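You operate a simulated robot arm through the tools that you are given. There is no shell and no other tool. Be economical: measure what you need, move in short steps, check, and stop when the job is done.

The job below is to be done with a simulated robot arm. You get a single attempt, and the scene is never put back.

## Task
Add blue lines to the white card with the green border.
Fine: free the clamp, cap the green pen, clamp the new pen, set the knob to lines, then draw.

It is judged by the outcome, as a careful person would: the job done as asked, and still so three seconds after it is handed in. It fails if anything else is knocked over, pushed out of place, dropped, spilled or broken. A push-on lid holds only when it is set on centred and level and pressed home; a screw cap is set on level and turned clockwise until tight.

## Robot
A 7-joint arm with a two-finger parallel gripper, fixed in place. Base frame: the origin is at the foot of the arm, x ahead of it, y to its left, z up. Lengths are in mm, angles in rad, forces in N, time in s.
With the tool pointing down near the work surface it reaches from about 100 to 300 mm from the base axis. Its first joint turns from -2.007 to 2.007 rad. Payload 3.91 kg.
The TCP is the grasp point between the finger pads, 30 mm short of the fingertips. In the tool frame z runs along the fingers and y along their closing line. Largest opening 110 mm; finger width 20, thickness 10; the body of the gripper, 48 by 112 mm, starts 55 mm behind the TCP.
Orientation is told as [roll, pitch, yaw] about the base's x, y, z axes, in that order, counted from this pose: with the fingers straight down and closing along the base's y, the tool's x points along the base's -x, its y along +y and its z along -z.

## Interface
- The arm moves only by the tool drive_tool. Its argument "rows" is a list of rows, each a list of 3 entries, a list of its own where there are three numbers: the opening, from 0 (shut) to 1 (fully open), then the shift along the tool's x, y, z in units of 20 mm (1.0 is 20 mm), then the turn, a rotation vector about the tool's x, y, z in units of 4 degrees (1.0 is 4 degrees). In form: [[jaw, [tx, ty, tz], [rx, ry, rz]], ...]. A call has 1 to 20 rows; each row shifts and turns the commanded pose from where the row before left it, along the tool's axes as they then stand. A call with a number of a shift or a turn outside -1 to 1 is refused whole. Each row takes 0.2 s and may step no farther than 50 mm and 0.15 rad from the row before; otherwise, or with a gripper value out of range, the whole call is refused. A pose out of reach is approached as far as the arm can. The call stops where the force on the tool passes 40 N (or 10 N more than at its start, if that is more) or the arm is blocked; 0.2 s more then pass. Each finger travels about 108 mm/s and halts on what it meets, pressing with about 45 N; the grip force reading is that of the motor and also rises with nothing between the fingers. The clock runs only during rows and for 0.2 s after the last one: add rows that do not move to give the fingers time. The reply holds the time, the measured pose of the TCP, the force on the tool along the base axes, the opening and the grip force, in the units named above and with some noise.
- Cameras (640 x 400 px; columns grow to the right, rows downward): "scene" is fixed at [401.5, -649.6, 1454.3]; the picture's right is [0.97, 0.24, 0.00], its down [0.07, -0.28, -0.96] and it looks along [-0.23, 0.93, -0.29] (base axes); focal length 352 px, centre (320, 200). "wrist" rides on the gripper at [-36, 0, -57] in the tool frame; the picture's right is [0.00, -1.00, 0.00], its down [0.97, 0.00, -0.24] and it looks along [0.24, 0.00, 0.97] (tool axes); focal length 218 px, centre (320, 200). There is no depth. A picture from a camera that has moved, and an enlarged one, comes with that camera's place and axes in the base frame and with its lens.
- camera(camera): a new picture of that camera. No time passes.
- raise_lower(by): slides the trunk up (or, below 0, down) by that many mm; the arm rides with it, the base frame stays. It gives what a move gives, with no picture.
- enlarge(camera, box): a new picture of the part [left, top, right, bottom] of that camera's present view, enlarged. No time passes.
- sign_off(): hands the job in; it is judged then, once.

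Work in short steps. Places have to be worked out from the pictures, the camera data and where the tool is seen: move nearer, look again, correct. Check each grasp and each placing, and mend what went wrong. You have 120 turns and 68 pictures in all, those below and enlarged ones among them. Open the gripper and draw the arm clear of the work before you hand the job in, unless the task says otherwise; then end with one line.

The tools are called as name(argument=value, ...) on one line, values as JSON. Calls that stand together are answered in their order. drive_tool: Moves the arm, as the interface text tells. Its arguments: {"type":"object","properties":{"rows":{"type":"array","items":{"type":"array"}}},"required":["rows"]} The other tools are called the same way: raise_lower (by) slides the trunk up or down; camera (camera) takes a picture; enlarge (camera, box) takes an enlarged picture of a part of a camera's view; sign_off () hands the job in.

At the start:

```text
time: 0.0
ee_pos: [231.2, 458.7, 1261.5]
orientation: [-0.001, -0.001, 0.001]
contact_force: [0.5, 0.0, -0.3]
grip_width: 109.9
grasp_force: 0.1
trunk travel left (down, up): [-850.0, 140.0]
```

scene: 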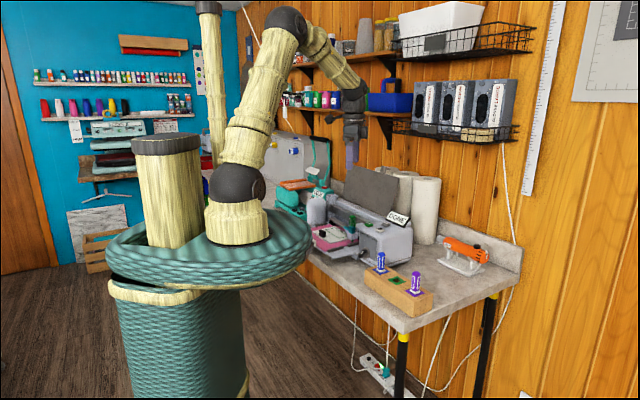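
wrist: 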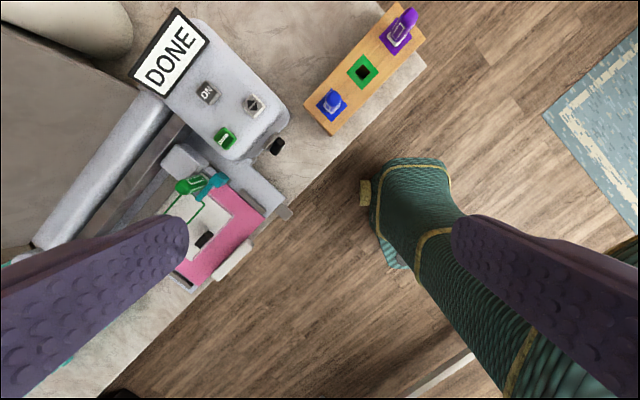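

The pictures show a pen machine with a pen holder block in front of it. I'll zoom in on both before moving.

enlarge(camera="wrist", box=[130, 60, 300, 300])

enlarge(camera="scene", box=[270, 160, 450, 320])

enlarge(camera="wrist", box=[290, 0, 430, 140])

```text
1.67 times, centred on (215, 180) of wrist
camera zoom: at [266.6, 459.2, 1316.4], right [0.0, -1.0, 0.0], down [-0.97, 0.0, 0.24], along [-0.24, 0.0, -0.97], focal length 364 px, centre (495, 233)
```

zoom: 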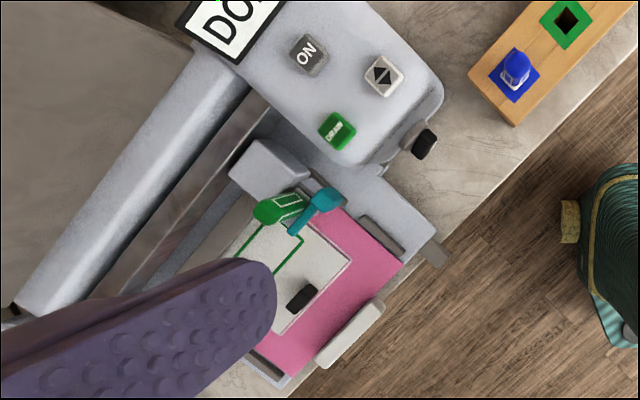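

```text
2.50 times, centred on (360, 240) of scene
camera zoom: at [401.5, -649.6, 1454.3], right [0.97, 0.24, 0.0], down [0.07, -0.28, -0.96], along [-0.23, 0.93, -0.29], focal length 881 px, centre (220, 100)
```

zoom: 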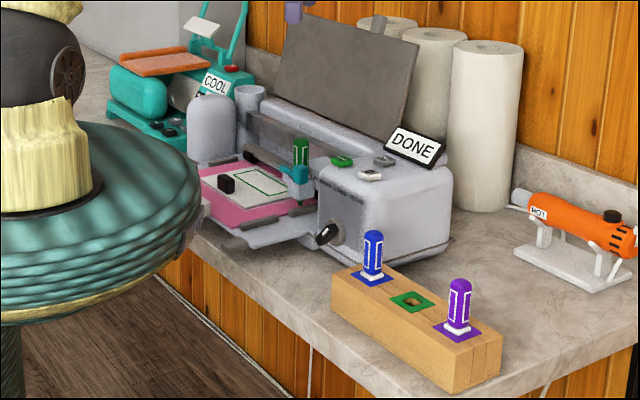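

```text
2.86 times, centred on (360, 70) of wrist
camera zoom: at [266.6, 459.2, 1316.4], right [0.0, -1.0, 0.0], down [-0.97, 0.0, 0.24], along [-0.24, 0.0, -0.97], focal length 624 px, centre (206, 571)
```

zoom: 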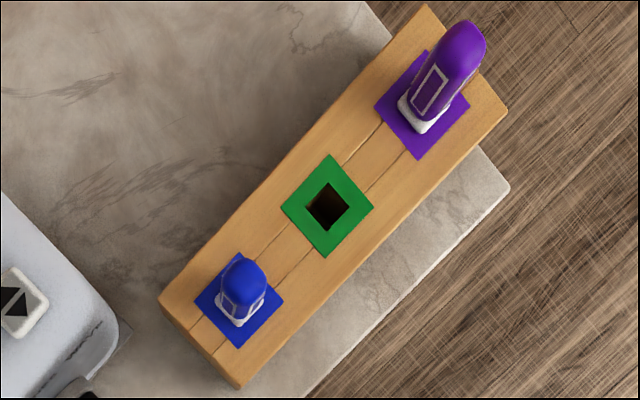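

I put the table top near z≈800 and the blue pen's top near (340, 438, 910). I'll lower the trunk part-way and look again from closer.

raise_lower(by=-120)

camera(camera="wrist")

camera(camera="scene")

```text
time: 1.5
ee_pos: [231.5, 458.4, 1140.1]
orientation: [-0.001, 0.0, 0.0]
contact_force: [-0.7, -0.4, 0.6]
grip_width: 110.0
grasp_force: 0.0
trunk travel left (down, up): [-730.0, 260.0]
```

```text
62 pictures are left
camera wrist: at [266.5, 459.1, 1196.5], right [0.0, -1.0, 0.0], down [-0.97, 0.0, 0.24], along [-0.24, 0.0, -0.97], focal length 218 px, centre (320, 200)
```

wrist: 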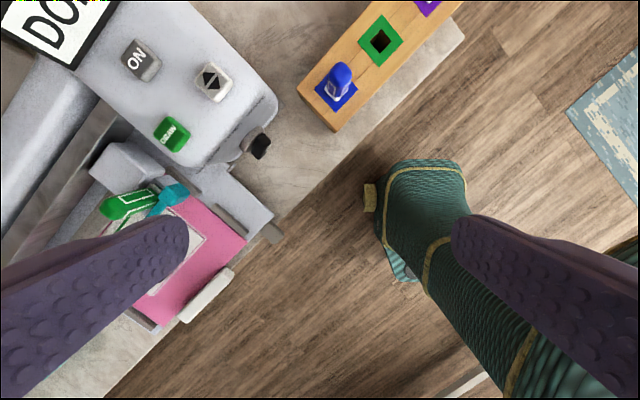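

```text
61 pictures are left
```

scene: 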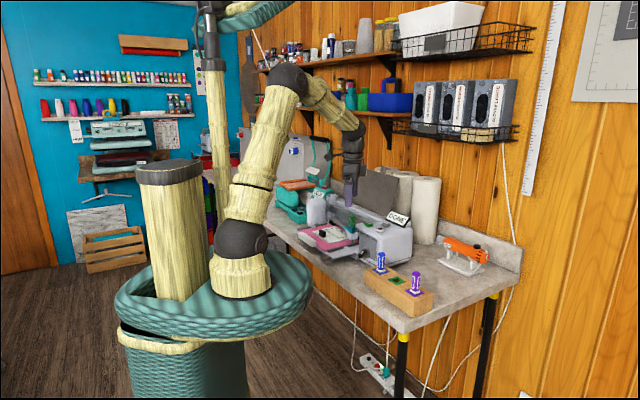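

The table edge runs at 45° to the base axes, so I'll yaw the tool by +45° to line up with it. That should give a square view of the machine.

drive_tool(rows=[[1, [0, 0, 0], [0, 0, -0.9375]], [1, [0, 0, 0], [0, 0, -0.9375]], [1, [0, 0, 0], [0, 0, -0.9375]], [1, [0, 0, 0], [0, 0, -0.9375]], [1, [0, 0, 0], [0, 0, -0.9375]], [1, [0, 0, 0], [0, 0, -0.9375]], [1, [0, 0, 0], [0, 0, -0.9375]], [1, [0, 0, 0], [0, 0, -0.9375]], [1, [0, 0, 0], [0, 0, -0.9375]], [1, [0, 0, 0], [0, 0, -0.9375]], [1, [0, 0, 0], [0, 0, -0.9375]], [1, [0, 0, 0], [0, 0, -0.9375]], [1, [0, 0, 0], [0, 0, 0]]])

camera(camera="wrist")

```text
time: 4.3
ee_pos: [230.1, 459.3, 1140.7]
orientation: [0.001, 0.0, 0.786]
contact_force: [-0.2, 0.0, -0.8]
grip_width: 109.8
grasp_force: 0.0
trunk travel left (down, up): [-730.0, 260.0]
```

```text
60 pictures are left
camera wrist: at [256.1, 485.3, 1195.9], right [0.71, -0.71, 0.0], down [-0.69, -0.69, 0.24], along [-0.17, -0.17, -0.97], focal length 218 px, centre (320, 200)
```

wrist: 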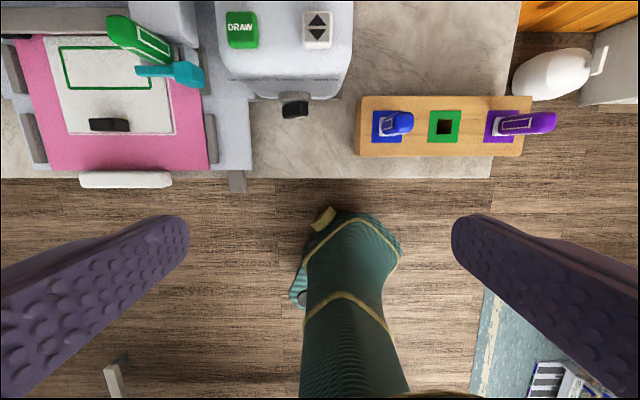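

The view now lines up with the table. I'll move 100 mm toward the machine for a second view and triangulate heights from the pair.

drive_tool(rows=[[1, [-1, 0, 0], [0, 0, 0]], [1, [-1, 0, 0], [0, 0, 0]], [1, [-1, 0, 0], [0, 0, 0]], [1, [-1, 0, 0], [0, 0, 0]], [1, [-1, 0, 0], [0, 0, 0]], [1, [0, 0, 0], [0, 0, 0]]])

camera(camera="wrist")

```text
time: 5.7
ee_pos: [301.0, 529.8, 1140.3]
orientation: [0.001, 0.0, 0.786]
contact_force: [-0.7, 0.4, 0.5]
grip_width: 109.6
grasp_force: 0.1
trunk travel left (down, up): [-730.0, 260.0]
```

```text
59 pictures are left
camera wrist: at [326.3, 555.9, 1195.8], right [0.71, -0.71, 0.0], down [-0.69, -0.69, 0.24], along [-0.17, -0.17, -0.97], focal length 218 px, centre (320, 200)
```

wrist: 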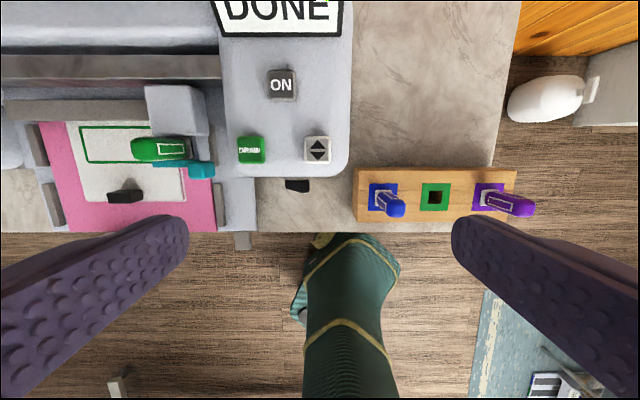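

I get these positions, in radial, lateral and height: green hole (549, -10, 879), blue pen top (550, 68, 942), green pen top (621, 334, 982). Next I'll look at the knob labels, the clamp and the sign.

enlarge(camera="scene", box=[340, 210, 420, 270])

enlarge(camera="scene", box=[300, 190, 380, 260])

enlarge(camera="wrist", box=[60, 80, 240, 240])

```text
6.67 times, centred on (380, 240) of scene
camera zoom: at [401.5, -649.6, 1454.3], right [0.97, 0.24, 0.0], down [0.07, -0.28, -0.96], along [-0.23, 0.93, -0.29], focal length 2350 px, centre (-80, -67)
```

zoom: 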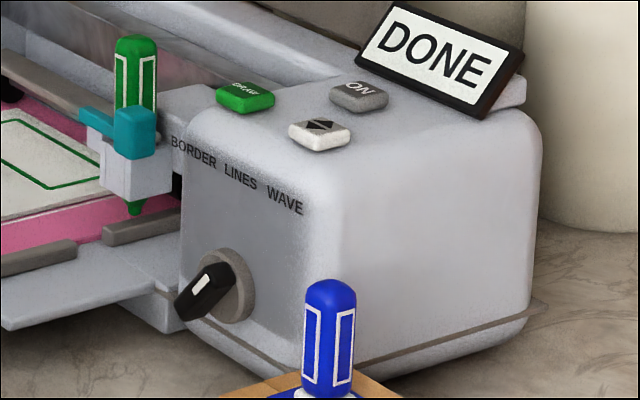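

```text
5.71 times, centred on (340, 225) of scene
camera zoom: at [401.5, -649.6, 1454.3], right [0.97, 0.24, 0.0], down [0.07, -0.28, -0.96], along [-0.23, 0.93, -0.29], focal length 2014 px, centre (206, 57)
```

zoom: 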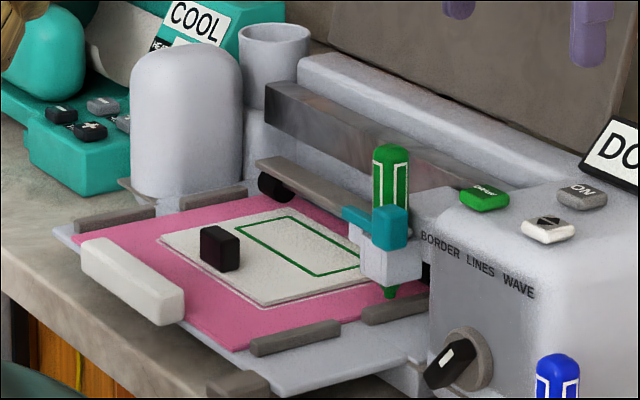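

```text
2.50 times, centred on (150, 160) of wrist
camera zoom: at [326.3, 555.9, 1195.8], right [0.71, -0.71, 0.0], down [-0.69, -0.69, 0.24], along [-0.17, -0.17, -0.97], focal length 546 px, centre (745, 300)
```

zoom: 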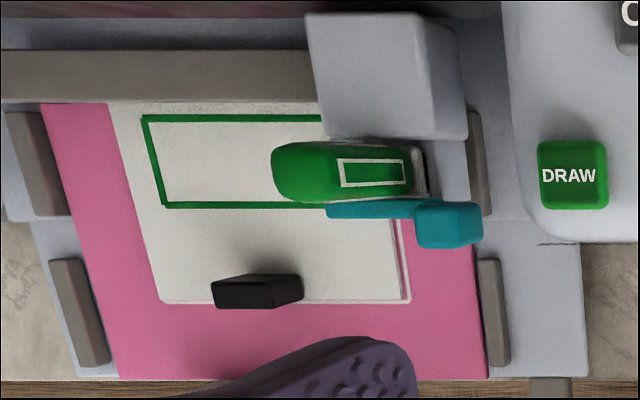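

The front panel reads BORDER / LINES / WAVE, with the knob below it, and a teal clamp lever sits beside the green pen. I'll back off and tilt the tool so the wrist camera faces the panel and clamp.

drive_tool(rows=[[1, [1, 0.68, 0], [0, 0, 0]], [1, [1, 0.68, 0], [0, 0, 0]], [1, [1, 0.68, 0], [0, 0, 0]], [1, [1, 0.68, 0], [0, 0, 0]], [1, [1, 0.68, 0], [0, 0, 0]], [1, [0, 0, 0], [0, -1, 0]], [1, [0, 0, 0], [0, -1, 0]], [1, [0, 0, 0], [0, -1, 0]], [1, [0, 0, 0], [0, -1, 0]], [1, [0, 0, 0], [0, -1, 0]], [1, [0, 0, 0], [0, -1, 0]], [1, [0, 0, 0], [0, -1, 0]], [1, [0, 0, 0], [0, -1, 0]], [1, [0, 0, 0], [0, -1, 0]], [1, [0, 0, 0], [0, -1, 0]], [1, [0, 0, 0], [0, -1, 0]], [1, [0, 0, 0], [0, -1, 0]], [1, [0, 0, 0], [0, -1, 0]], [1, [0, 0, 0], [0, -1, 0]]])

raise_lower(by=-120)

camera(camera="wrist")

```text
time: 9.7
ee_pos: [196.1, 503.7, 1153.2]
orientation: [0.049, -0.99, 0.72]
contact_force: [-0.1, 0.8, 0.5]
grip_width: 109.5
grasp_force: 0.1
trunk travel left (down, up): [-730.0, 260.0]
```

```text
time: 11.2
ee_pos: [196.1, 502.7, 1033.7]
orientation: [0.049, -0.988, 0.717]
contact_force: [0.8, -0.3, -0.3]
grip_width: 109.7
grasp_force: 0.0
trunk travel left (down, up): [-610.0, 380.0]
```

```text
55 pictures are left
camera wrist: at [176.3, 483.4, 1093.6], right [0.69, -0.73, -0.03], down [-0.55, -0.49, -0.68], along [0.48, 0.48, -0.73], focal length 218 px, centre (320, 200)
```

wrist: 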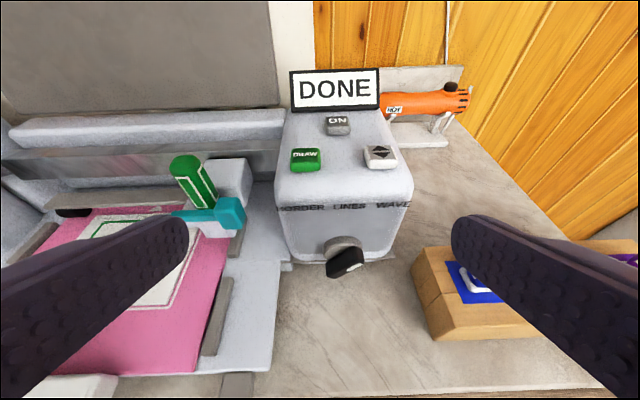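

The panel is in view now. I'll enlarge the knob and the clamp.

enlarge(camera="wrist", box=[260, 190, 420, 290])

enlarge(camera="wrist", box=[150, 140, 260, 250])

```text
4.00 times, centred on (340, 240) of wrist
camera zoom: at [176.3, 483.4, 1093.6], right [0.69, -0.73, -0.03], down [-0.55, -0.49, -0.68], along [0.48, 0.48, -0.73], focal length 873 px, centre (240, 40)
```

zoom: 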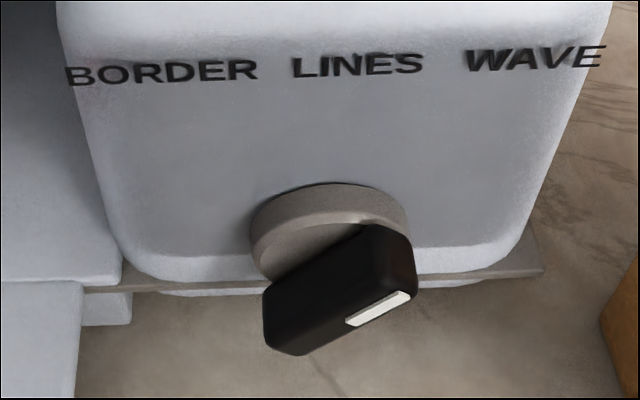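

```text
3.64 times, centred on (205, 195) of wrist
camera zoom: at [176.3, 483.4, 1093.6], right [0.69, -0.73, -0.03], down [-0.55, -0.49, -0.68], along [0.48, 0.48, -0.73], focal length 794 px, centre (738, 218)
```

zoom: 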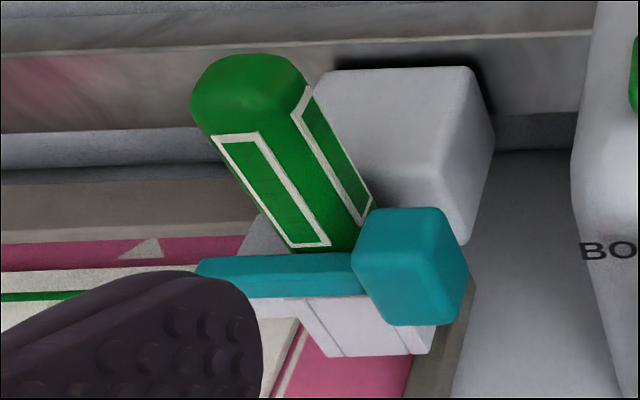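

The knob's white mark points up and to the right, at WAVE, so it needs about 45° counter-clockwise to reach LINES. I'll shift left and lower to see how the clamp lever works.

drive_tool(rows=[[1, [0, 1, 0], [0, 0, 0]], [1, [0, 1, 0], [0, 0, 0]], [1, [0, 1, 0], [0, 0, 0]], [1, [0, 1, 0], [0, 0, 0]], [1, [0, 1, 0], [0, 0, 0]], [1, [0, 0, 0], [0, 0, 0]]])

raise_lower(by=-60)

camera(camera="wrist")

```text
time: 12.6
ee_pos: [109.9, 578.9, 1020.5]
orientation: [-0.002, -0.977, 0.786]
contact_force: [-0.5, -0.2, 0.6]
grip_width: 110.3
grasp_force: 0.1
trunk travel left (down, up): [-610.0, 380.0]
```

```text
time: 13.6
ee_pos: [109.9, 578.8, 960.7]
orientation: [0.0, -0.977, 0.787]
contact_force: [0.7, -0.3, 0.5]
grip_width: 109.9
grasp_force: 0.1
trunk travel left (down, up): [-550.0, 440.0]
```

```text
52 pictures are left
camera wrist: at [90.5, 560.1, 1020.7], right [0.71, -0.71, 0.0], down [-0.53, -0.52, -0.67], along [0.47, 0.47, -0.74], focal length 218 px, centre (320, 200)
```

wrist: 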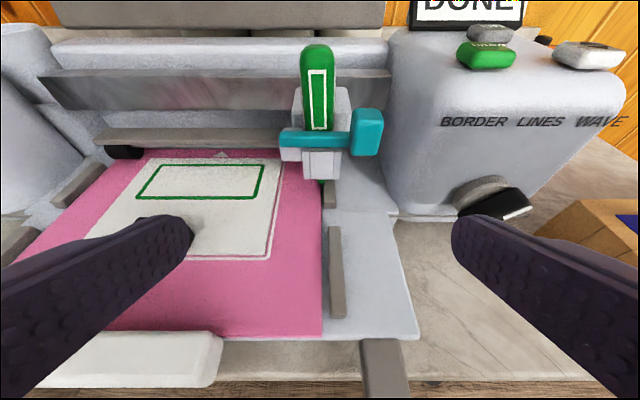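

enlarge(camera="wrist", box=[260, 30, 400, 200])

```text
2.35 times, centred on (330, 115) of wrist
camera zoom: at [90.5, 560.1, 1020.7], right [0.71, -0.71, 0.0], down [-0.53, -0.52, -0.67], along [0.47, 0.47, -0.74], focal length 514 px, centre (296, 400)
```

zoom: 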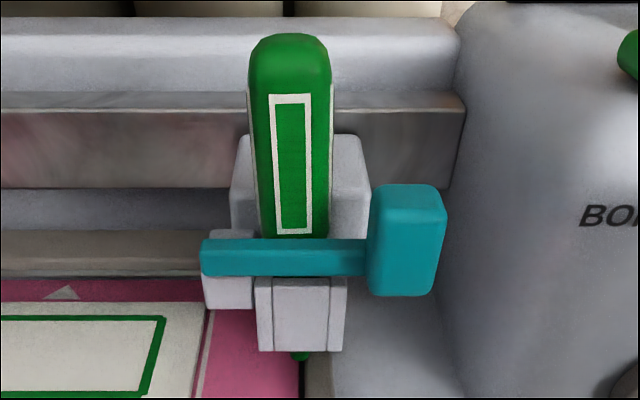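

The lever appears to be a gate bar hinged on a post to the left of the pen, with a handle cube on the right at about R 597, L 297, z 928–952. I'll straighten the tool with the fingers closed, then go in from above behind the handle.

raise_lower(by=85)

drive_tool(rows=[[0, [0, 0, 0], [0, 1, 0]], [0, [0, 0, 0], [0, 1, 0]], [0, [0, 0, 0], [0, 1, 0]], [0, [0, 0, 0], [0, 1, 0]], [0, [0, 0, 0], [0, 1, 0]], [0, [0, 0, 0], [0, 1, 0]], [0, [0, 0, 0], [0, 1, 0]], [0, [0, 0, 0], [0, 1, 0]], [0, [0, 0, 0], [0, 1, 0]], [0, [0, 0, 0], [0, 1, 0]], [0, [0, 0, 0], [0, 1, 0]], [0, [0, 0, 0], [0, 1, 0]], [0, [0, 0, 0], [0, 1, 0]], [0, [0, 0, 0], [0, 1, 0]], [0, [0, 0, 0], [0, 0, 0]]])

```text
time: 14.8
ee_pos: [110.8, 578.4, 1045.7]
orientation: [-0.003, -0.977, 0.784]
contact_force: [-0.2, -0.3, 0.1]
grip_width: 110.2
grasp_force: 0.0
trunk travel left (down, up): [-635.0, 355.0]
```

```text
time: 18.0
ee_pos: [110.3, 579.0, 1045.2]
orientation: [0.0, 0.001, 0.785]
contact_force: [0.8, 0.4, 0.5]
grip_width: 0.1
grasp_force: 37.6
trunk travel left (down, up): [-635.0, 355.0]
```

The tool is straight down again at R 487, L 331. I'll move over the clamp and look down before going in.

drive_tool(rows=[[0, [-1, -0.4, 0], [0, 0, 0]], [0, [-1, -0.4, 0], [0, 0, 0]], [0, [-1, -0.4, 0], [0, 0, 0]], [0, [-0.75, -0.4, 0], [0, 0, 0]], [0, [0, 0, 0], [0, 0, 0]]])

camera(camera="wrist")

```text
time: 19.2
ee_pos: [183.7, 609.1, 1044.0]
orientation: [-0.001, 0.001, 0.786]
contact_force: [0.2, -0.1, -0.1]
grip_width: 0.0
grasp_force: 38.2
trunk travel left (down, up): [-635.0, 355.0]
```

```text
50 pictures are left
camera wrist: at [209.8, 634.9, 1099.7], right [0.71, -0.71, 0.0], down [-0.69, -0.69, 0.24], along [-0.17, -0.17, -0.97], focal length 218 px, centre (320, 200)
```

wrist: 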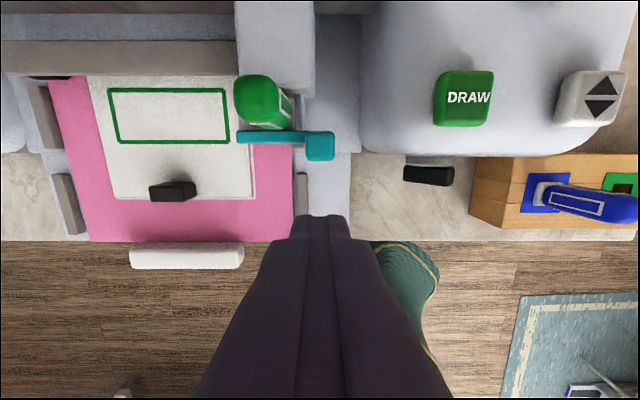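

From above, the handle spans R 588–607 and L 291–310. I'll go behind it at R 620, L 290 and descend until the tips reach z≈938.

drive_tool(rows=[[0, [-1, -0.18, 0], [0, 0, 0]], [0, [-1, -0.18, 0], [0, 0, 0]], [0, [-0.97, -0.18, 0], [0, 0, 0]], [0, [0, 0, 0], [0, 0, 0]], [0, [0, 0, 1], [0, 0, 0]], [0, [0, 0, 1], [0, 0, 0]], [0, [0, 0, 1], [0, 0, 0]], [0, [0, 0, 0.8], [0, 0, 0]], [0, [0, 0, 0], [0, 0, 0]]])

camera(camera="wrist")

```text
time: 21.2
ee_pos: [234.9, 643.6, 969.0]
orientation: [0.0, 0.001, 0.785]
contact_force: [-0.4, -0.6, -0.6]
grip_width: 0.0
grasp_force: 37.4
trunk travel left (down, up): [-635.0, 355.0]
```

```text
49 pictures are left
camera wrist: at [260.6, 668.8, 1024.6], right [0.71, -0.71, 0.0], down [-0.69, -0.69, 0.24], along [-0.17, -0.17, -0.97], focal length 218 px, centre (320, 200)
```

wrist: 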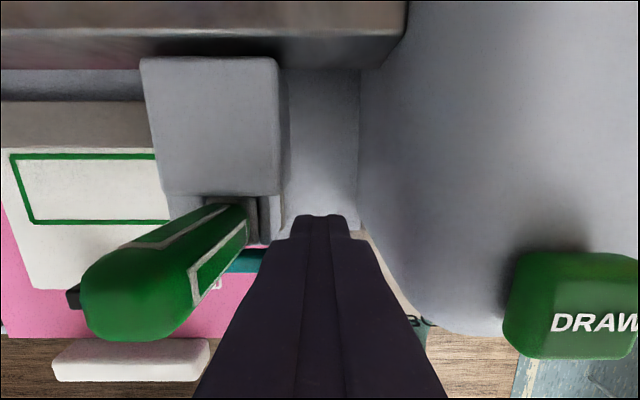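

The closed fingers sit cleanly behind the handle. I'll pull slowly toward the robot and watch the force.

drive_tool(rows=[[0, [0.4, 0, 0], [0, 0, 0]], [0, [0.3, 0, 0], [0, 0, 0]], [0, [0.3, 0.1, 0], [0, 0, 0]], [0, [0.3, 0.1, 0], [0, 0, 0]], [0, [0.3, 0.1, 0], [0, 0, 0]], [0, [0, 0, 0], [0, 0, 0]]])

camera(camera="wrist")

```text
time: 22.6
ee_pos: [209.3, 625.1, 967.9]
orientation: [0.0, 0.0, 0.784]
contact_force: [0.0, -0.3, -0.5]
grip_width: 0.0
grasp_force: 37.8
trunk travel left (down, up): [-635.0, 355.0]
```

```text
48 pictures are left
camera wrist: at [233.6, 650.6, 1024.6], right [0.71, -0.71, 0.0], down [-0.69, -0.69, 0.24], along [-0.17, -0.17, -0.97], focal length 218 px, centre (320, 200)
```

wrist: 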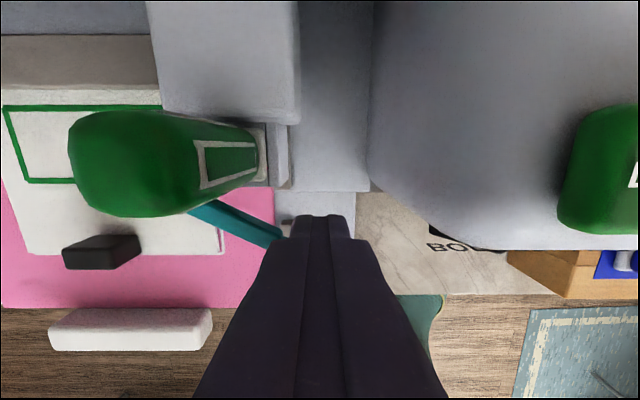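

The gate swings freely. I'll continue along the arc to about 90°.

drive_tool(rows=[[0, [0.4, 0.15, 0], [0, 0, 0]], [0, [0.4, 0.2, 0], [0, 0, 0]], [0, [0.4, 0.25, 0], [0, 0, 0]], [0, [0.4, 0.35, 0], [0, 0, 0]], [0, [0.4, 0.4, 0], [0, 0, 0]], [0, [0.3, 0.5, 0], [0, 0, 0]], [0, [0.2, 0.5, 0], [0, 0, 0]], [0, [0, 0.5, 0], [0, 0, 0]], [0, [0, 0, 0], [0, 0, 0]]])

camera(camera="wrist")

```text
time: 24.6
ee_pos: [131.8, 631.4, 969.3]
orientation: [-0.001, -0.001, 0.785]
contact_force: [-1.2, 0.2, 0.1]
grip_width: 0.2
grasp_force: 37.3
trunk travel left (down, up): [-635.0, 355.0]
```

```text
47 pictures are left
camera wrist: at [157.3, 656.2, 1024.4], right [0.71, -0.71, 0.0], down [-0.69, -0.69, 0.24], along [-0.17, -0.17, -0.97], focal length 218 px, centre (320, 200)
```

wrist: 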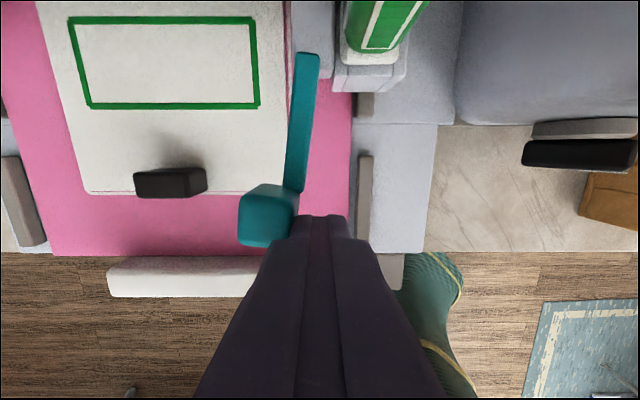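

The gate is open to about 90°. I'll lift clear, open the jaws partly and line up over the green pen.

drive_tool(rows=[[0, [0, -0.3, 0], [0, 0, 0]], [0, [0, 0, -1], [0, 0, 0]], [0, [0, 0, -1], [0, 0, 0]], [0, [0, 0, -1], [0, 0, 0]], [0, [0, 0, -1], [0, 0, 0]], [0.6, [-1, -0.7, 0], [0, 0, 0]], [0.6, [-0.8, 0, 0], [0, 0, 0]], [0.6, [0, 0, 0], [0, 0, 0]], [0.6, [0, 0, 0], [0, 0, 0]]])

camera(camera="wrist")

```text
time: 26.6
ee_pos: [173.7, 642.5, 1049.1]
orientation: [-0.001, -0.002, 0.785]
contact_force: [-0.3, 0.5, -0.5]
grip_width: 66.1
grasp_force: 0.0
trunk travel left (down, up): [-635.0, 355.0]
```

```text
46 pictures are left
camera wrist: at [198.6, 667.5, 1104.8], right [0.71, -0.71, 0.0], down [-0.69, -0.69, 0.24], along [-0.17, -0.17, -0.97], focal length 218 px, centre (320, 200)
```

wrist: 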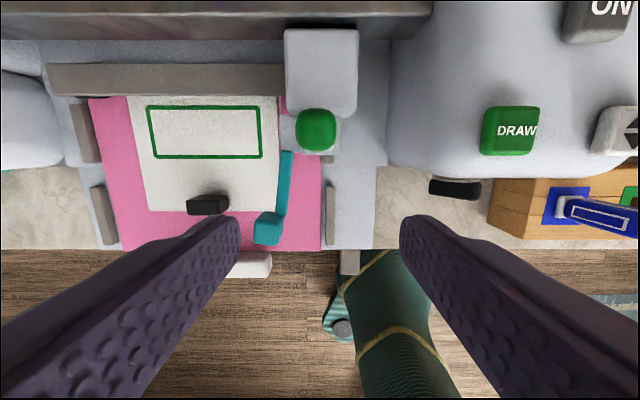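

The pen top is centred at about (R 620, L 334). I'll move over it, biased slightly to the front, and lower so the tips sit at z≈955.

drive_tool(rows=[[0.5, [-1, 0.125, 0], [0, 0, 0]], [0.5, [-1, 0, 0], [0, 0, 0]], [0.5, [0, 0, 0], [0, 0, 0]], [0.5, [0, 0, 1], [0, 0, 0]], [0.5, [0, 0, 1], [0, 0, 0]], [0.5, [0, 0, 0.7], [0, 0, 0]], [0.5, [0, 0, 0.5], [0, 0, 0]], [0.5, [0, 0, 0], [0, 0, 0]]])

camera(camera="wrist")

enlarge(camera="scene", box=[300, 190, 380, 260])

```text
time: 28.4
ee_pos: [196.1, 657.7, 980.5]
orientation: [0.0, 0.003, 0.787]
contact_force: [0.4, -0.7, -0.3]
grip_width: 55.1
grasp_force: 0.0
out of reach, approached as far as the arm can: row 2
trunk travel left (down, up): [-635.0, 355.0]
```

```text
45 pictures are left
camera wrist: at [221.5, 683.3, 1036.6], right [0.71, -0.71, 0.0], down [-0.69, -0.69, 0.24], along [-0.17, -0.17, -0.97], focal length 218 px, centre (320, 200)
```

wrist: 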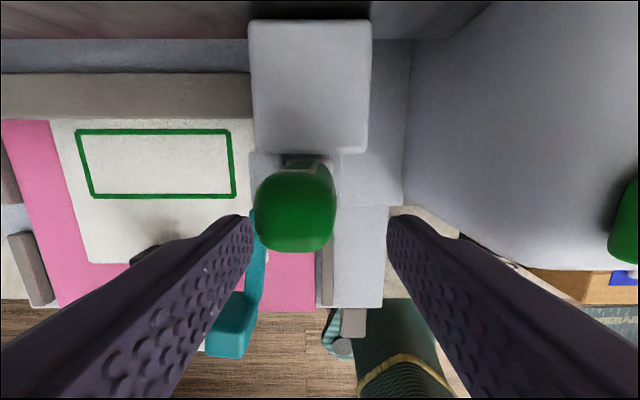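

```text
5.71 times, centred on (340, 225) of scene
camera zoom: at [401.5, -649.6, 1454.3], right [0.97, 0.24, 0.0], down [0.07, -0.28, -0.96], along [-0.23, 0.93, -0.29], focal length 2014 px, centre (206, 57)
```

zoom: 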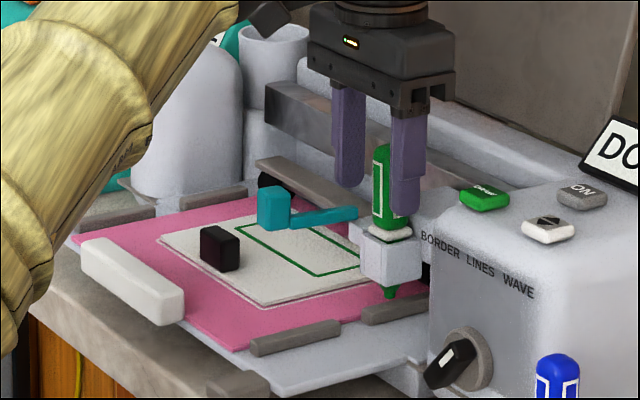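

The arm stopped short at R 604, L 326, so it's at its reach limit. I'll check the arm posture to decide which way the trunk should go for more reach.

camera(camera="scene")

```text
43 pictures are left
```

scene: 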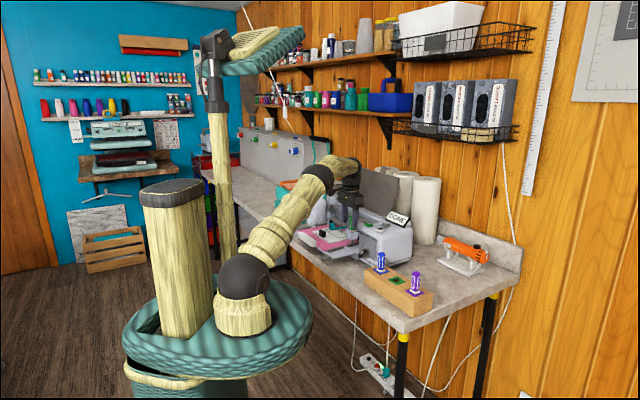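

The arm is nearly straight and reaching upward, so raising the trunk will give reach. I'll go up 130 mm, then move into place above the pen.

raise_lower(by=130)

drive_tool(rows=[[0.5, [0, 0, 0.5], [0, 0, 0]], [0.5, [0, 0, 0.5], [0, 0, 0]], [0.5, [0, 0, 0], [0, 0, 0]]])

```text
time: 30.0
ee_pos: [195.9, 658.1, 1110.7]
orientation: [0.001, 0.002, 0.787]
contact_force: [-0.3, 0.7, -0.2]
grip_width: 55.1
grasp_force: 0.1
trunk travel left (down, up): [-765.0, 225.0]
```

```text
time: 30.8
ee_pos: [197.6, 657.3, 1092.3]
orientation: [0.0, 0.0, 0.786]
contact_force: [-0.1, 0.4, 0.7]
grip_width: 55.0
grasp_force: 0.1
trunk travel left (down, up): [-765.0, 225.0]
```

The TCP is at R 604.5, L 325, z 1092. I'll shift to R 617, L 334 and come down to z≈1030, staying above the pen.

drive_tool(rows=[[0.5, [0, 0, 1], [0, 0, 0]], [0.5, [0, 0, 1], [0, 0, 0]], [0.5, [-0.63, 0.45, 0], [0, 0, 0]], [0.5, [0, 0, 1], [0, 0, 0]], [0.5, [0, 0, 0], [0, 0, 0]]])

```text
time: 32.0
ee_pos: [199.4, 672.9, 1031.1]
orientation: [0.0, 0.001, 0.784]
contact_force: [0.3, 0.0, 0.0]
grip_width: 55.1
grasp_force: 0.1
trunk travel left (down, up): [-765.0, 225.0]
```

It's in reach now at R 616.8, L 334.8. I'll descend to z≈984 and close on the pen.

drive_tool(rows=[[0.5, [0, 0, 0.8], [0, 0, 0]], [0.5, [0, 0, 0.8], [0, 0, 0]], [0.5, [0, 0, 0.75], [0, 0, 0]], [0.5, [0, 0, 0], [0, 0, 0]], [0.1, [0, 0, 0], [0, 0, 0]], [0.1, [0, 0, 0], [0, 0, 0]], [0.1, [0, 0, 0], [0, 0, 0]]])

camera(camera="wrist")

```text
time: 33.6
ee_pos: [200.9, 673.1, 983.8]
orientation: [-0.002, 0.0, 0.784]
contact_force: [2.3, -2.0, 0.2]
grip_width: 21.9
grasp_force: 44.4
trunk travel left (down, up): [-765.0, 225.0]
```

```text
42 pictures are left
camera wrist: at [225.8, 698.3, 1039.1], right [0.71, -0.71, 0.0], down [-0.69, -0.69, 0.24], along [-0.17, -0.17, -0.97], focal length 218 px, centre (320, 200)
```

wrist: 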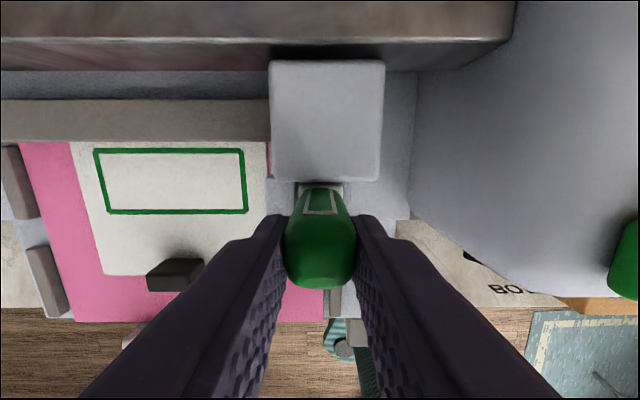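

The pen is gripped at 21.9 mm. I'll lift it straight up slowly.

drive_tool(rows=[[0.1, [0, 0, -0.5], [0, 0, 0]], [0.1, [0, 0, -0.5], [0, 0, 0]], [0.1, [0, 0, -1], [0, 0, 0]], [0.1, [0, 0, -1], [0, 0, 0]], [0.1, [0, 0, -1], [0, 0, 0]], [0.1, [0, 0, -1], [0, 0, 0]], [0.1, [0, 0, -1], [0, 0, 0]], [0.1, [0, 0, -0.8], [0, 0, 0]], [0.1, [0, 0, 0], [0, 0, 0]]])

enlarge(camera="scene", box=[300, 150, 400, 260])

```text
time: 35.6
ee_pos: [198.9, 673.6, 1120.0]
orientation: [0.001, -0.001, 0.786]
contact_force: [0.7, -0.2, -0.4]
grip_width: 22.1
grasp_force: 44.5
trunk travel left (down, up): [-765.0, 225.0]
```

```text
3.64 times, centred on (350, 205) of scene
camera zoom: at [401.5, -649.6, 1454.3], right [0.97, 0.24, 0.0], down [0.07, -0.28, -0.96], along [-0.23, 0.93, -0.29], focal length 1282 px, centre (211, 182)
```

zoom: 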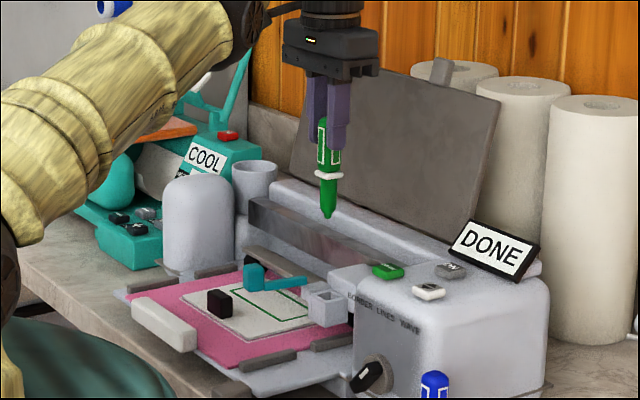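

The green pen came out cleanly and hangs vertical, about 113 mm long with its collar about 65 mm below the top. I'll carry it high to the green hole.

drive_tool(rows=[[0.1, [1, 0, 0], [0, 0, 0]], [0.1, [1, 0, 0], [0, 0, 0]], [0.1, [1, 0, 0], [0, 0, 0]], [0.1, [0.7, -1, 0], [0, 0, 0]], [0.1, [0.7, -1, 0], [0, 0, 0]], [0.1, [0, -1, 0], [0, 0, 0]], [0.1, [0, -1, 0], [0, 0, 0]], [0.1, [0, -1, 0], [0, 0, 0]], [0.1, [0, -1, 0], [0, 0, 0]], [0.1, [0, -1, 0], [0, 0, 0]], [0.1, [0, -1, 0], [0, 0, 0]], [0.1, [0, -1, 0], [0, 0, 0]], [0.1, [0, -1, 0], [0, 0, 0]], [0.1, [0, -1, 0], [0, 0, 0]], [0.1, [0, -1, 0], [0, 0, 0]], [0.1, [0, -1, 0], [0, 0, 0]], [0.1, [0, -1, 0], [0, 0, 0]], [0.1, [0, -1, 0], [0, 0, 0]], [0.1, [0, -1, 0], [0, 0, 0]], [0.1, [0, -1, 0], [0, 0, 0]]])

drive_tool(rows=[[0.1, [0, -0.3, 0.5], [0, 0, 0]], [0.1, [0, 0, 0.5], [0, 0, 0]], [0.1, [0, 0, 0.5], [0, 0, 0]], [0.1, [0, 0, 0.5], [0, 0, 0]], [0.1, [0, 0, 0], [0, 0, 0]]])

camera(camera="wrist")

```text
time: 39.8
ee_pos: [378.3, 370.0, 1119.0]
orientation: [0.0, 0.001, 0.785]
contact_force: [0.4, -1.2, -0.5]
grip_width: 21.7
grasp_force: 45.0
trunk travel left (down, up): [-765.0, 225.0]
```

```text
time: 41.0
ee_pos: [380.4, 366.0, 1080.3]
orientation: [0.001, 0.0, 0.782]
contact_force: [-0.7, -0.3, -0.3]
grip_width: 22.0
grasp_force: 45.5
trunk travel left (down, up): [-765.0, 225.0]
```

```text
40 pictures are left
camera wrist: at [405.6, 392.1, 1135.9], right [0.71, -0.71, 0.0], down [-0.69, -0.69, 0.24], along [-0.17, -0.17, -0.97], focal length 218 px, centre (320, 200)
```

wrist: 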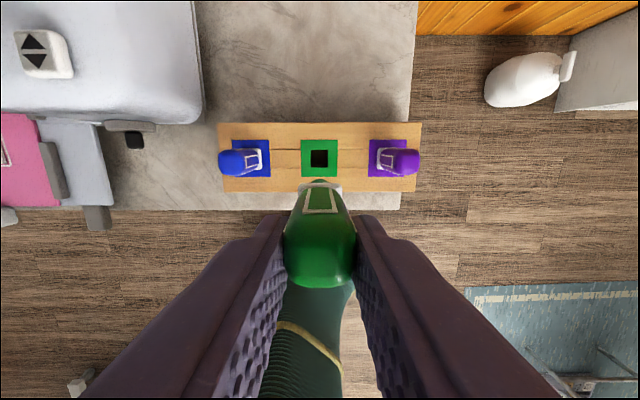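

I'll enlarge this view to find the pen tip relative to the hole.

enlarge(camera="wrist", box=[270, 130, 370, 290])

```text
2.50 times, centred on (320, 210) of wrist
camera zoom: at [405.6, 392.1, 1135.9], right [0.71, -0.71, 0.0], down [-0.69, -0.69, 0.24], along [-0.17, -0.17, -0.97], focal length 546 px, centre (320, 175)
```

zoom: 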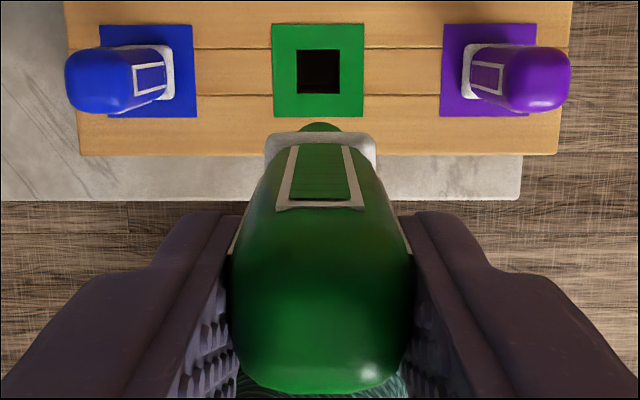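

The pen's axis is about 18.4 mm short of the hole in R and 0.7 mm off in L. I'll correct that and descend to just above the block.

drive_tool(rows=[[0.1, [-0.92, 0.035, 0], [0, 0, 0]], [0.1, [0, 0, 1], [0, 0, 0]], [0.1, [0, 0, 1], [0, 0, 0]], [0.1, [0, 0, 1], [0, 0, 0]], [0.1, [0, 0, 0.8], [0, 0, 0]], [0.1, [0, 0, 0], [0, 0, 0]]])

enlarge(camera="scene", box=[365, 210, 445, 320])

camera(camera="wrist")

```text
time: 42.4
ee_pos: [393.8, 380.4, 1004.1]
orientation: [0.001, 0.0, 0.786]
contact_force: [0.4, 0.5, 0.9]
grip_width: 21.9
grasp_force: 44.9
trunk travel left (down, up): [-765.0, 225.0]
```

```text
3.64 times, centred on (405, 265) of scene
camera zoom: at [401.5, -649.6, 1454.3], right [0.97, 0.24, 0.0], down [0.07, -0.28, -0.96], along [-0.23, 0.93, -0.29], focal length 1282 px, centre (11, -36)
```

zoom: 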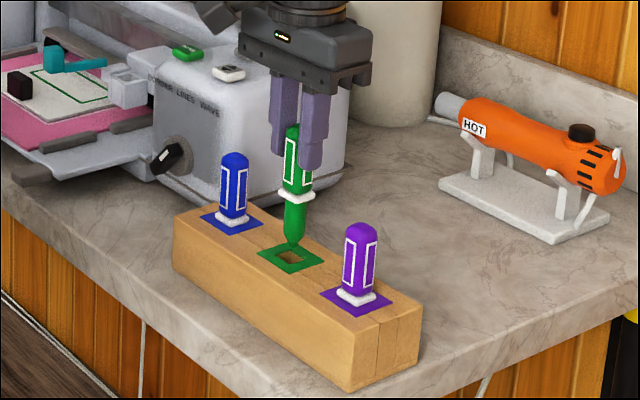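

```text
37 pictures are left
camera wrist: at [419.0, 405.0, 1059.7], right [0.71, -0.71, 0.0], down [-0.69, -0.69, 0.24], along [-0.17, -0.17, -0.97], focal length 218 px, centre (320, 200)
```

wrist: 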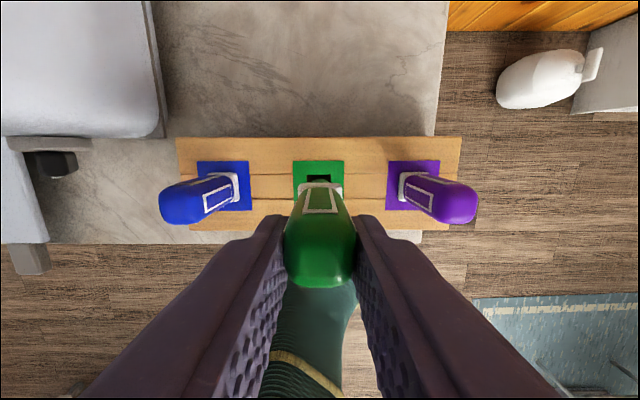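

The tip is just over the hole in the scene view. One enlarged look for fine alignment before inserting.

enlarge(camera="wrist", box=[270, 150, 370, 230])

```text
5.00 times, centred on (320, 190) of wrist
camera zoom: at [419.0, 405.0, 1059.7], right [0.71, -0.71, 0.0], down [-0.69, -0.69, 0.24], along [-0.17, -0.17, -0.97], focal length 1091 px, centre (320, 250)
```

zoom: 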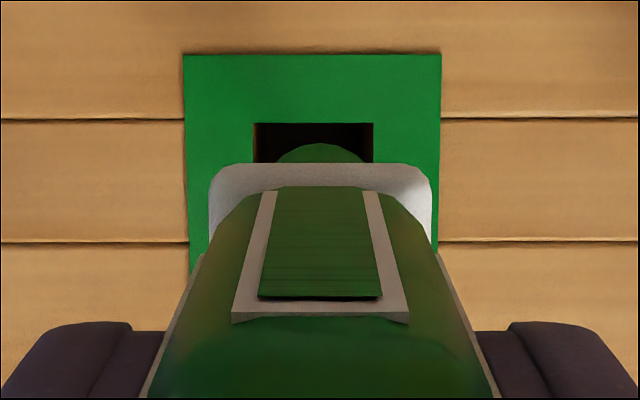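

It needs +1.2 mm in L and −0.6 mm in R. I'll apply that and lower the pen into the hole slowly, watching force.

drive_tool(rows=[[0.1, [0.03, 0.06, 0], [0, 0, 0]], [0.1, [0, 0, 0.4], [0, 0, 0]], [0.1, [0, 0, 0.4], [0, 0, 0]], [0.1, [0, 0, 0.4], [0, 0, 0]], [0.1, [0, 0, 0.4], [0, 0, 0]], [0.1, [0, 0, 0.4], [0, 0, 0]], [0.1, [0, 0, 0.4], [0, 0, 0]], [0.1, [0, 0, 0], [0, 0, 0]]])

```text
time: 44.2
ee_pos: [392.0, 379.5, 955.7]
orientation: [0.002, -0.002, 0.785]
contact_force: [0.2, 0.6, -1.0]
grip_width: 22.0
grasp_force: 44.9
trunk travel left (down, up): [-765.0, 225.0]
```

It went in freely. I'll keep lowering in small steps until the collar seats.

drive_tool(rows=[[0.1, [0, 0, 0.2], [0, 0, 0]], [0.1, [0, 0, 0.15], [0, 0, 0]], [0.1, [0, 0, 0.1], [0, 0, 0]], [0.1, [0, 0, 0], [0, 0, 0]]])

enlarge(camera="scene", box=[365, 230, 445, 310])

```text
time: 45.2
ee_pos: [392.3, 379.4, 948.1]
orientation: [0.0, 0.0, 0.785]
contact_force: [0.0, -0.4, -0.3]
grip_width: 21.7
grasp_force: 44.7
trunk travel left (down, up): [-765.0, 225.0]
```

```text
5.00 times, centred on (405, 270) of scene
camera zoom: at [401.5, -649.6, 1454.3], right [0.97, 0.24, 0.0], down [0.07, -0.28, -0.96], along [-0.23, 0.93, -0.29], focal length 1762 px, centre (-105, -150)
```

zoom: 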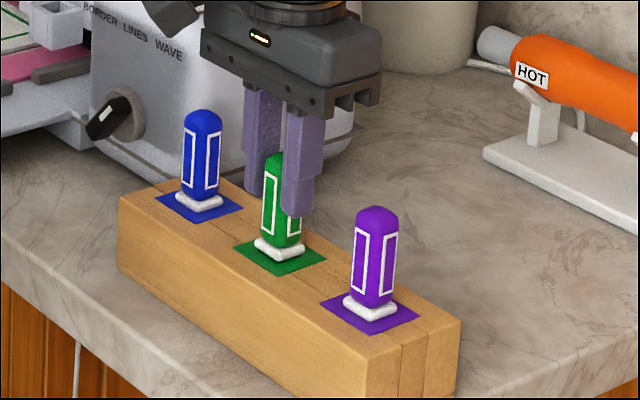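

The collar is nearly down. I'll go in 1 mm steps until contact shows.

drive_tool(rows=[[0.1, [0, 0, 0.08], [0, 0, 0]], [0.1, [0, 0, 0.08], [0, 0, 0]], [0.1, [0, 0, 0], [0, 0, 0]]])

drive_tool(rows=[[0.1, [0, 0, 0.05], [0, 0, 0]], [0.1, [0, 0, 0.05], [0, 0, 0]], [0.1, [0, 0, 0], [0, 0, 0]]])

```text
time: 46.0
ee_pos: [392.9, 379.2, 944.9]
orientation: [0.0, -0.001, 0.786]
contact_force: [-0.3, -0.5, 11.7]
grip_width: 21.8
grasp_force: 45.2
trunk travel left (down, up): [-765.0, 225.0]
```

```text
time: 46.8
ee_pos: [392.3, 379.9, 944.3]
orientation: [0.001, -0.005, 0.785]
contact_force: [1.7, 1.3, 36.3]
grip_width: 22.2
grasp_force: 45.1
trunk travel left (down, up): [-765.0, 225.0]
```

It's seated, with 36 N at z 944. I'll relax slightly, release and lift away.

drive_tool(rows=[[0.1, [0, 0, -0.05], [0, 0, 0]], [0.5, [0, 0, 0], [0, 0, 0]], [0.5, [0, 0, 0], [0, 0, 0]], [0.5, [0, 0, -1], [0, 0, 0]], [0.5, [0, 0, -1], [0, 0, 0]], [0.5, [0, 0, -1], [0, 0, 0]], [0.5, [0, 0, -1], [0, 0, 0]], [0.5, [0, 0, 0], [0, 0, 0]]])

camera(camera="wrist")

```text
time: 48.6
ee_pos: [392.8, 380.6, 1023.5]
orientation: [0.0, 0.001, 0.783]
contact_force: [0.5, 0.3, -0.8]
grip_width: 55.2
grasp_force: 0.1
trunk travel left (down, up): [-765.0, 225.0]
```

```text
34 pictures are left
camera wrist: at [417.8, 406.0, 1078.2], right [0.71, -0.71, 0.0], down [-0.69, -0.69, 0.24], along [-0.17, -0.17, -0.97], focal length 218 px, centre (320, 200)
```

wrist: 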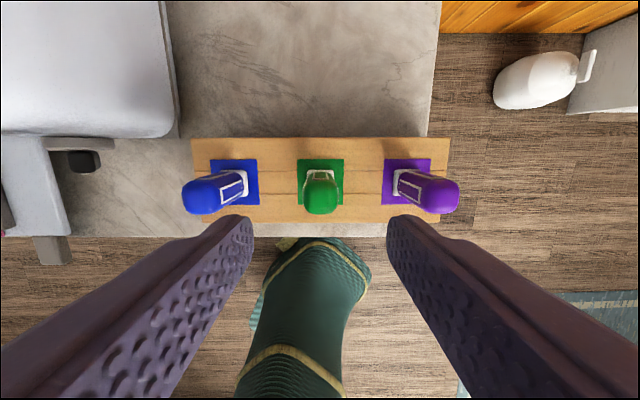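

The green pen stands capped in its slot. I'll move 80 mm left over the blue pen and check alignment.

drive_tool(rows=[[0.5, [0.045, 1, 0], [0, 0, 0]], [0.5, [0, 1, 0], [0, 0, 0]], [0.5, [0, 1, 0], [0, 0, 0]], [0.5, [0, 0.99, 0], [0, 0, 0]], [0.5, [0, 0, 0], [0, 0, 0]]])

enlarge(camera="wrist", box=[260, 130, 380, 230])

```text
time: 49.8
ee_pos: [336.5, 436.9, 1022.9]
orientation: [0.001, 0.0, 0.786]
contact_force: [-1.0, 0.4, 0.2]
grip_width: 55.0
grasp_force: 0.1
trunk travel left (down, up): [-765.0, 225.0]
```

```text
4.00 times, centred on (320, 180) of wrist
camera zoom: at [361.4, 462.0, 1078.5], right [0.71, -0.71, 0.0], down [-0.69, -0.69, 0.24], along [-0.17, -0.17, -0.97], focal length 873 px, centre (320, 280)
```

zoom: 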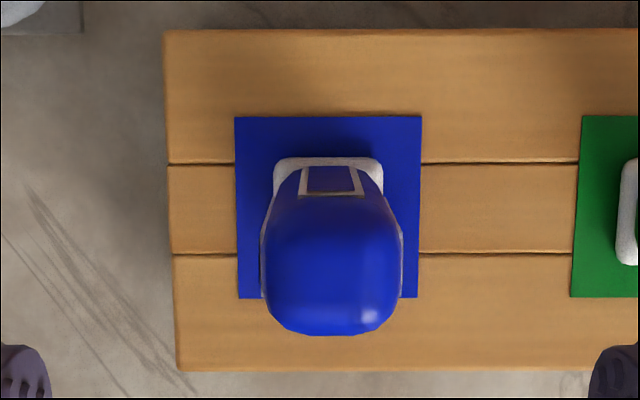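

The blue pen is at L≈69.2, so I'll shift 1.8 mm, descend and grip at the same relative height used for the green pen.

drive_tool(rows=[[0.5, [0, -0.09, 0], [0, 0, 0]], [0.5, [0, 0, 1], [0, 0, 0]], [0.5, [0, 0, 1], [0, 0, 0]], [0.5, [0, 0, 1], [0, 0, 0]], [0.5, [0, 0, 0.5], [0, 0, 0]], [0.5, [0, 0, 0.43], [0, 0, 0]], [0.5, [0, 0, 0], [0, 0, 0]], [0.1, [0, 0, 0], [0, 0, 0]], [0.1, [0, 0, 0], [0, 0, 0]], [0.1, [0, 0, 0], [0, 0, 0]]])

```text
time: 52.0
ee_pos: [335.8, 435.0, 943.9]
orientation: [0.0, 0.0, 0.784]
contact_force: [-0.1, 0.0, -0.2]
grip_width: 21.8
grasp_force: 45.5
trunk travel left (down, up): [-765.0, 225.0]
```

The blue pen is gripped at 21.8 mm with no side force. I'll pull it straight up.

drive_tool(rows=[[0.1, [0, 0, -0.4], [0, 0, 0]], [0.1, [0, 0, -0.6], [0, 0, 0]], [0.1, [0, 0, -1], [0, 0, 0]], [0.1, [0, 0, -1], [0, 0, 0]], [0.1, [0, 0, -1], [0, 0, 0]], [0.1, [0, 0, -1], [0, 0, 0]], [0.1, [0, 0, -1], [0, 0, 0]], [0.1, [0, 0, -1], [0, 0, 0]], [0.1, [0, 0, -1], [0, 0, 0]], [0.1, [0, 0, -1], [0, 0, 0]], [0.1, [0, 0, 0], [0, 0, 0]]])

enlarge(camera="scene", box=[345, 190, 445, 310])

```text
time: 54.4
ee_pos: [337.6, 433.9, 1124.0]
orientation: [0.0, 0.0, 0.786]
contact_force: [-0.2, -0.6, -0.2]
grip_width: 21.5
grasp_force: 45.2
trunk travel left (down, up): [-765.0, 225.0]
```

```text
3.33 times, centred on (395, 250) of scene
camera zoom: at [401.5, -649.6, 1454.3], right [0.97, 0.24, 0.0], down [0.07, -0.28, -0.96], along [-0.23, 0.93, -0.29], focal length 1175 px, centre (70, 33)
```

zoom: 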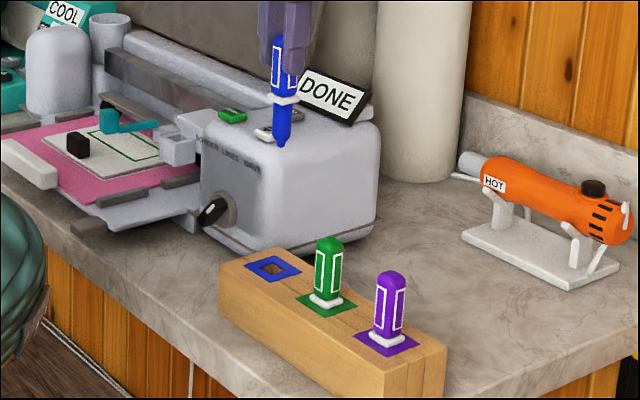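

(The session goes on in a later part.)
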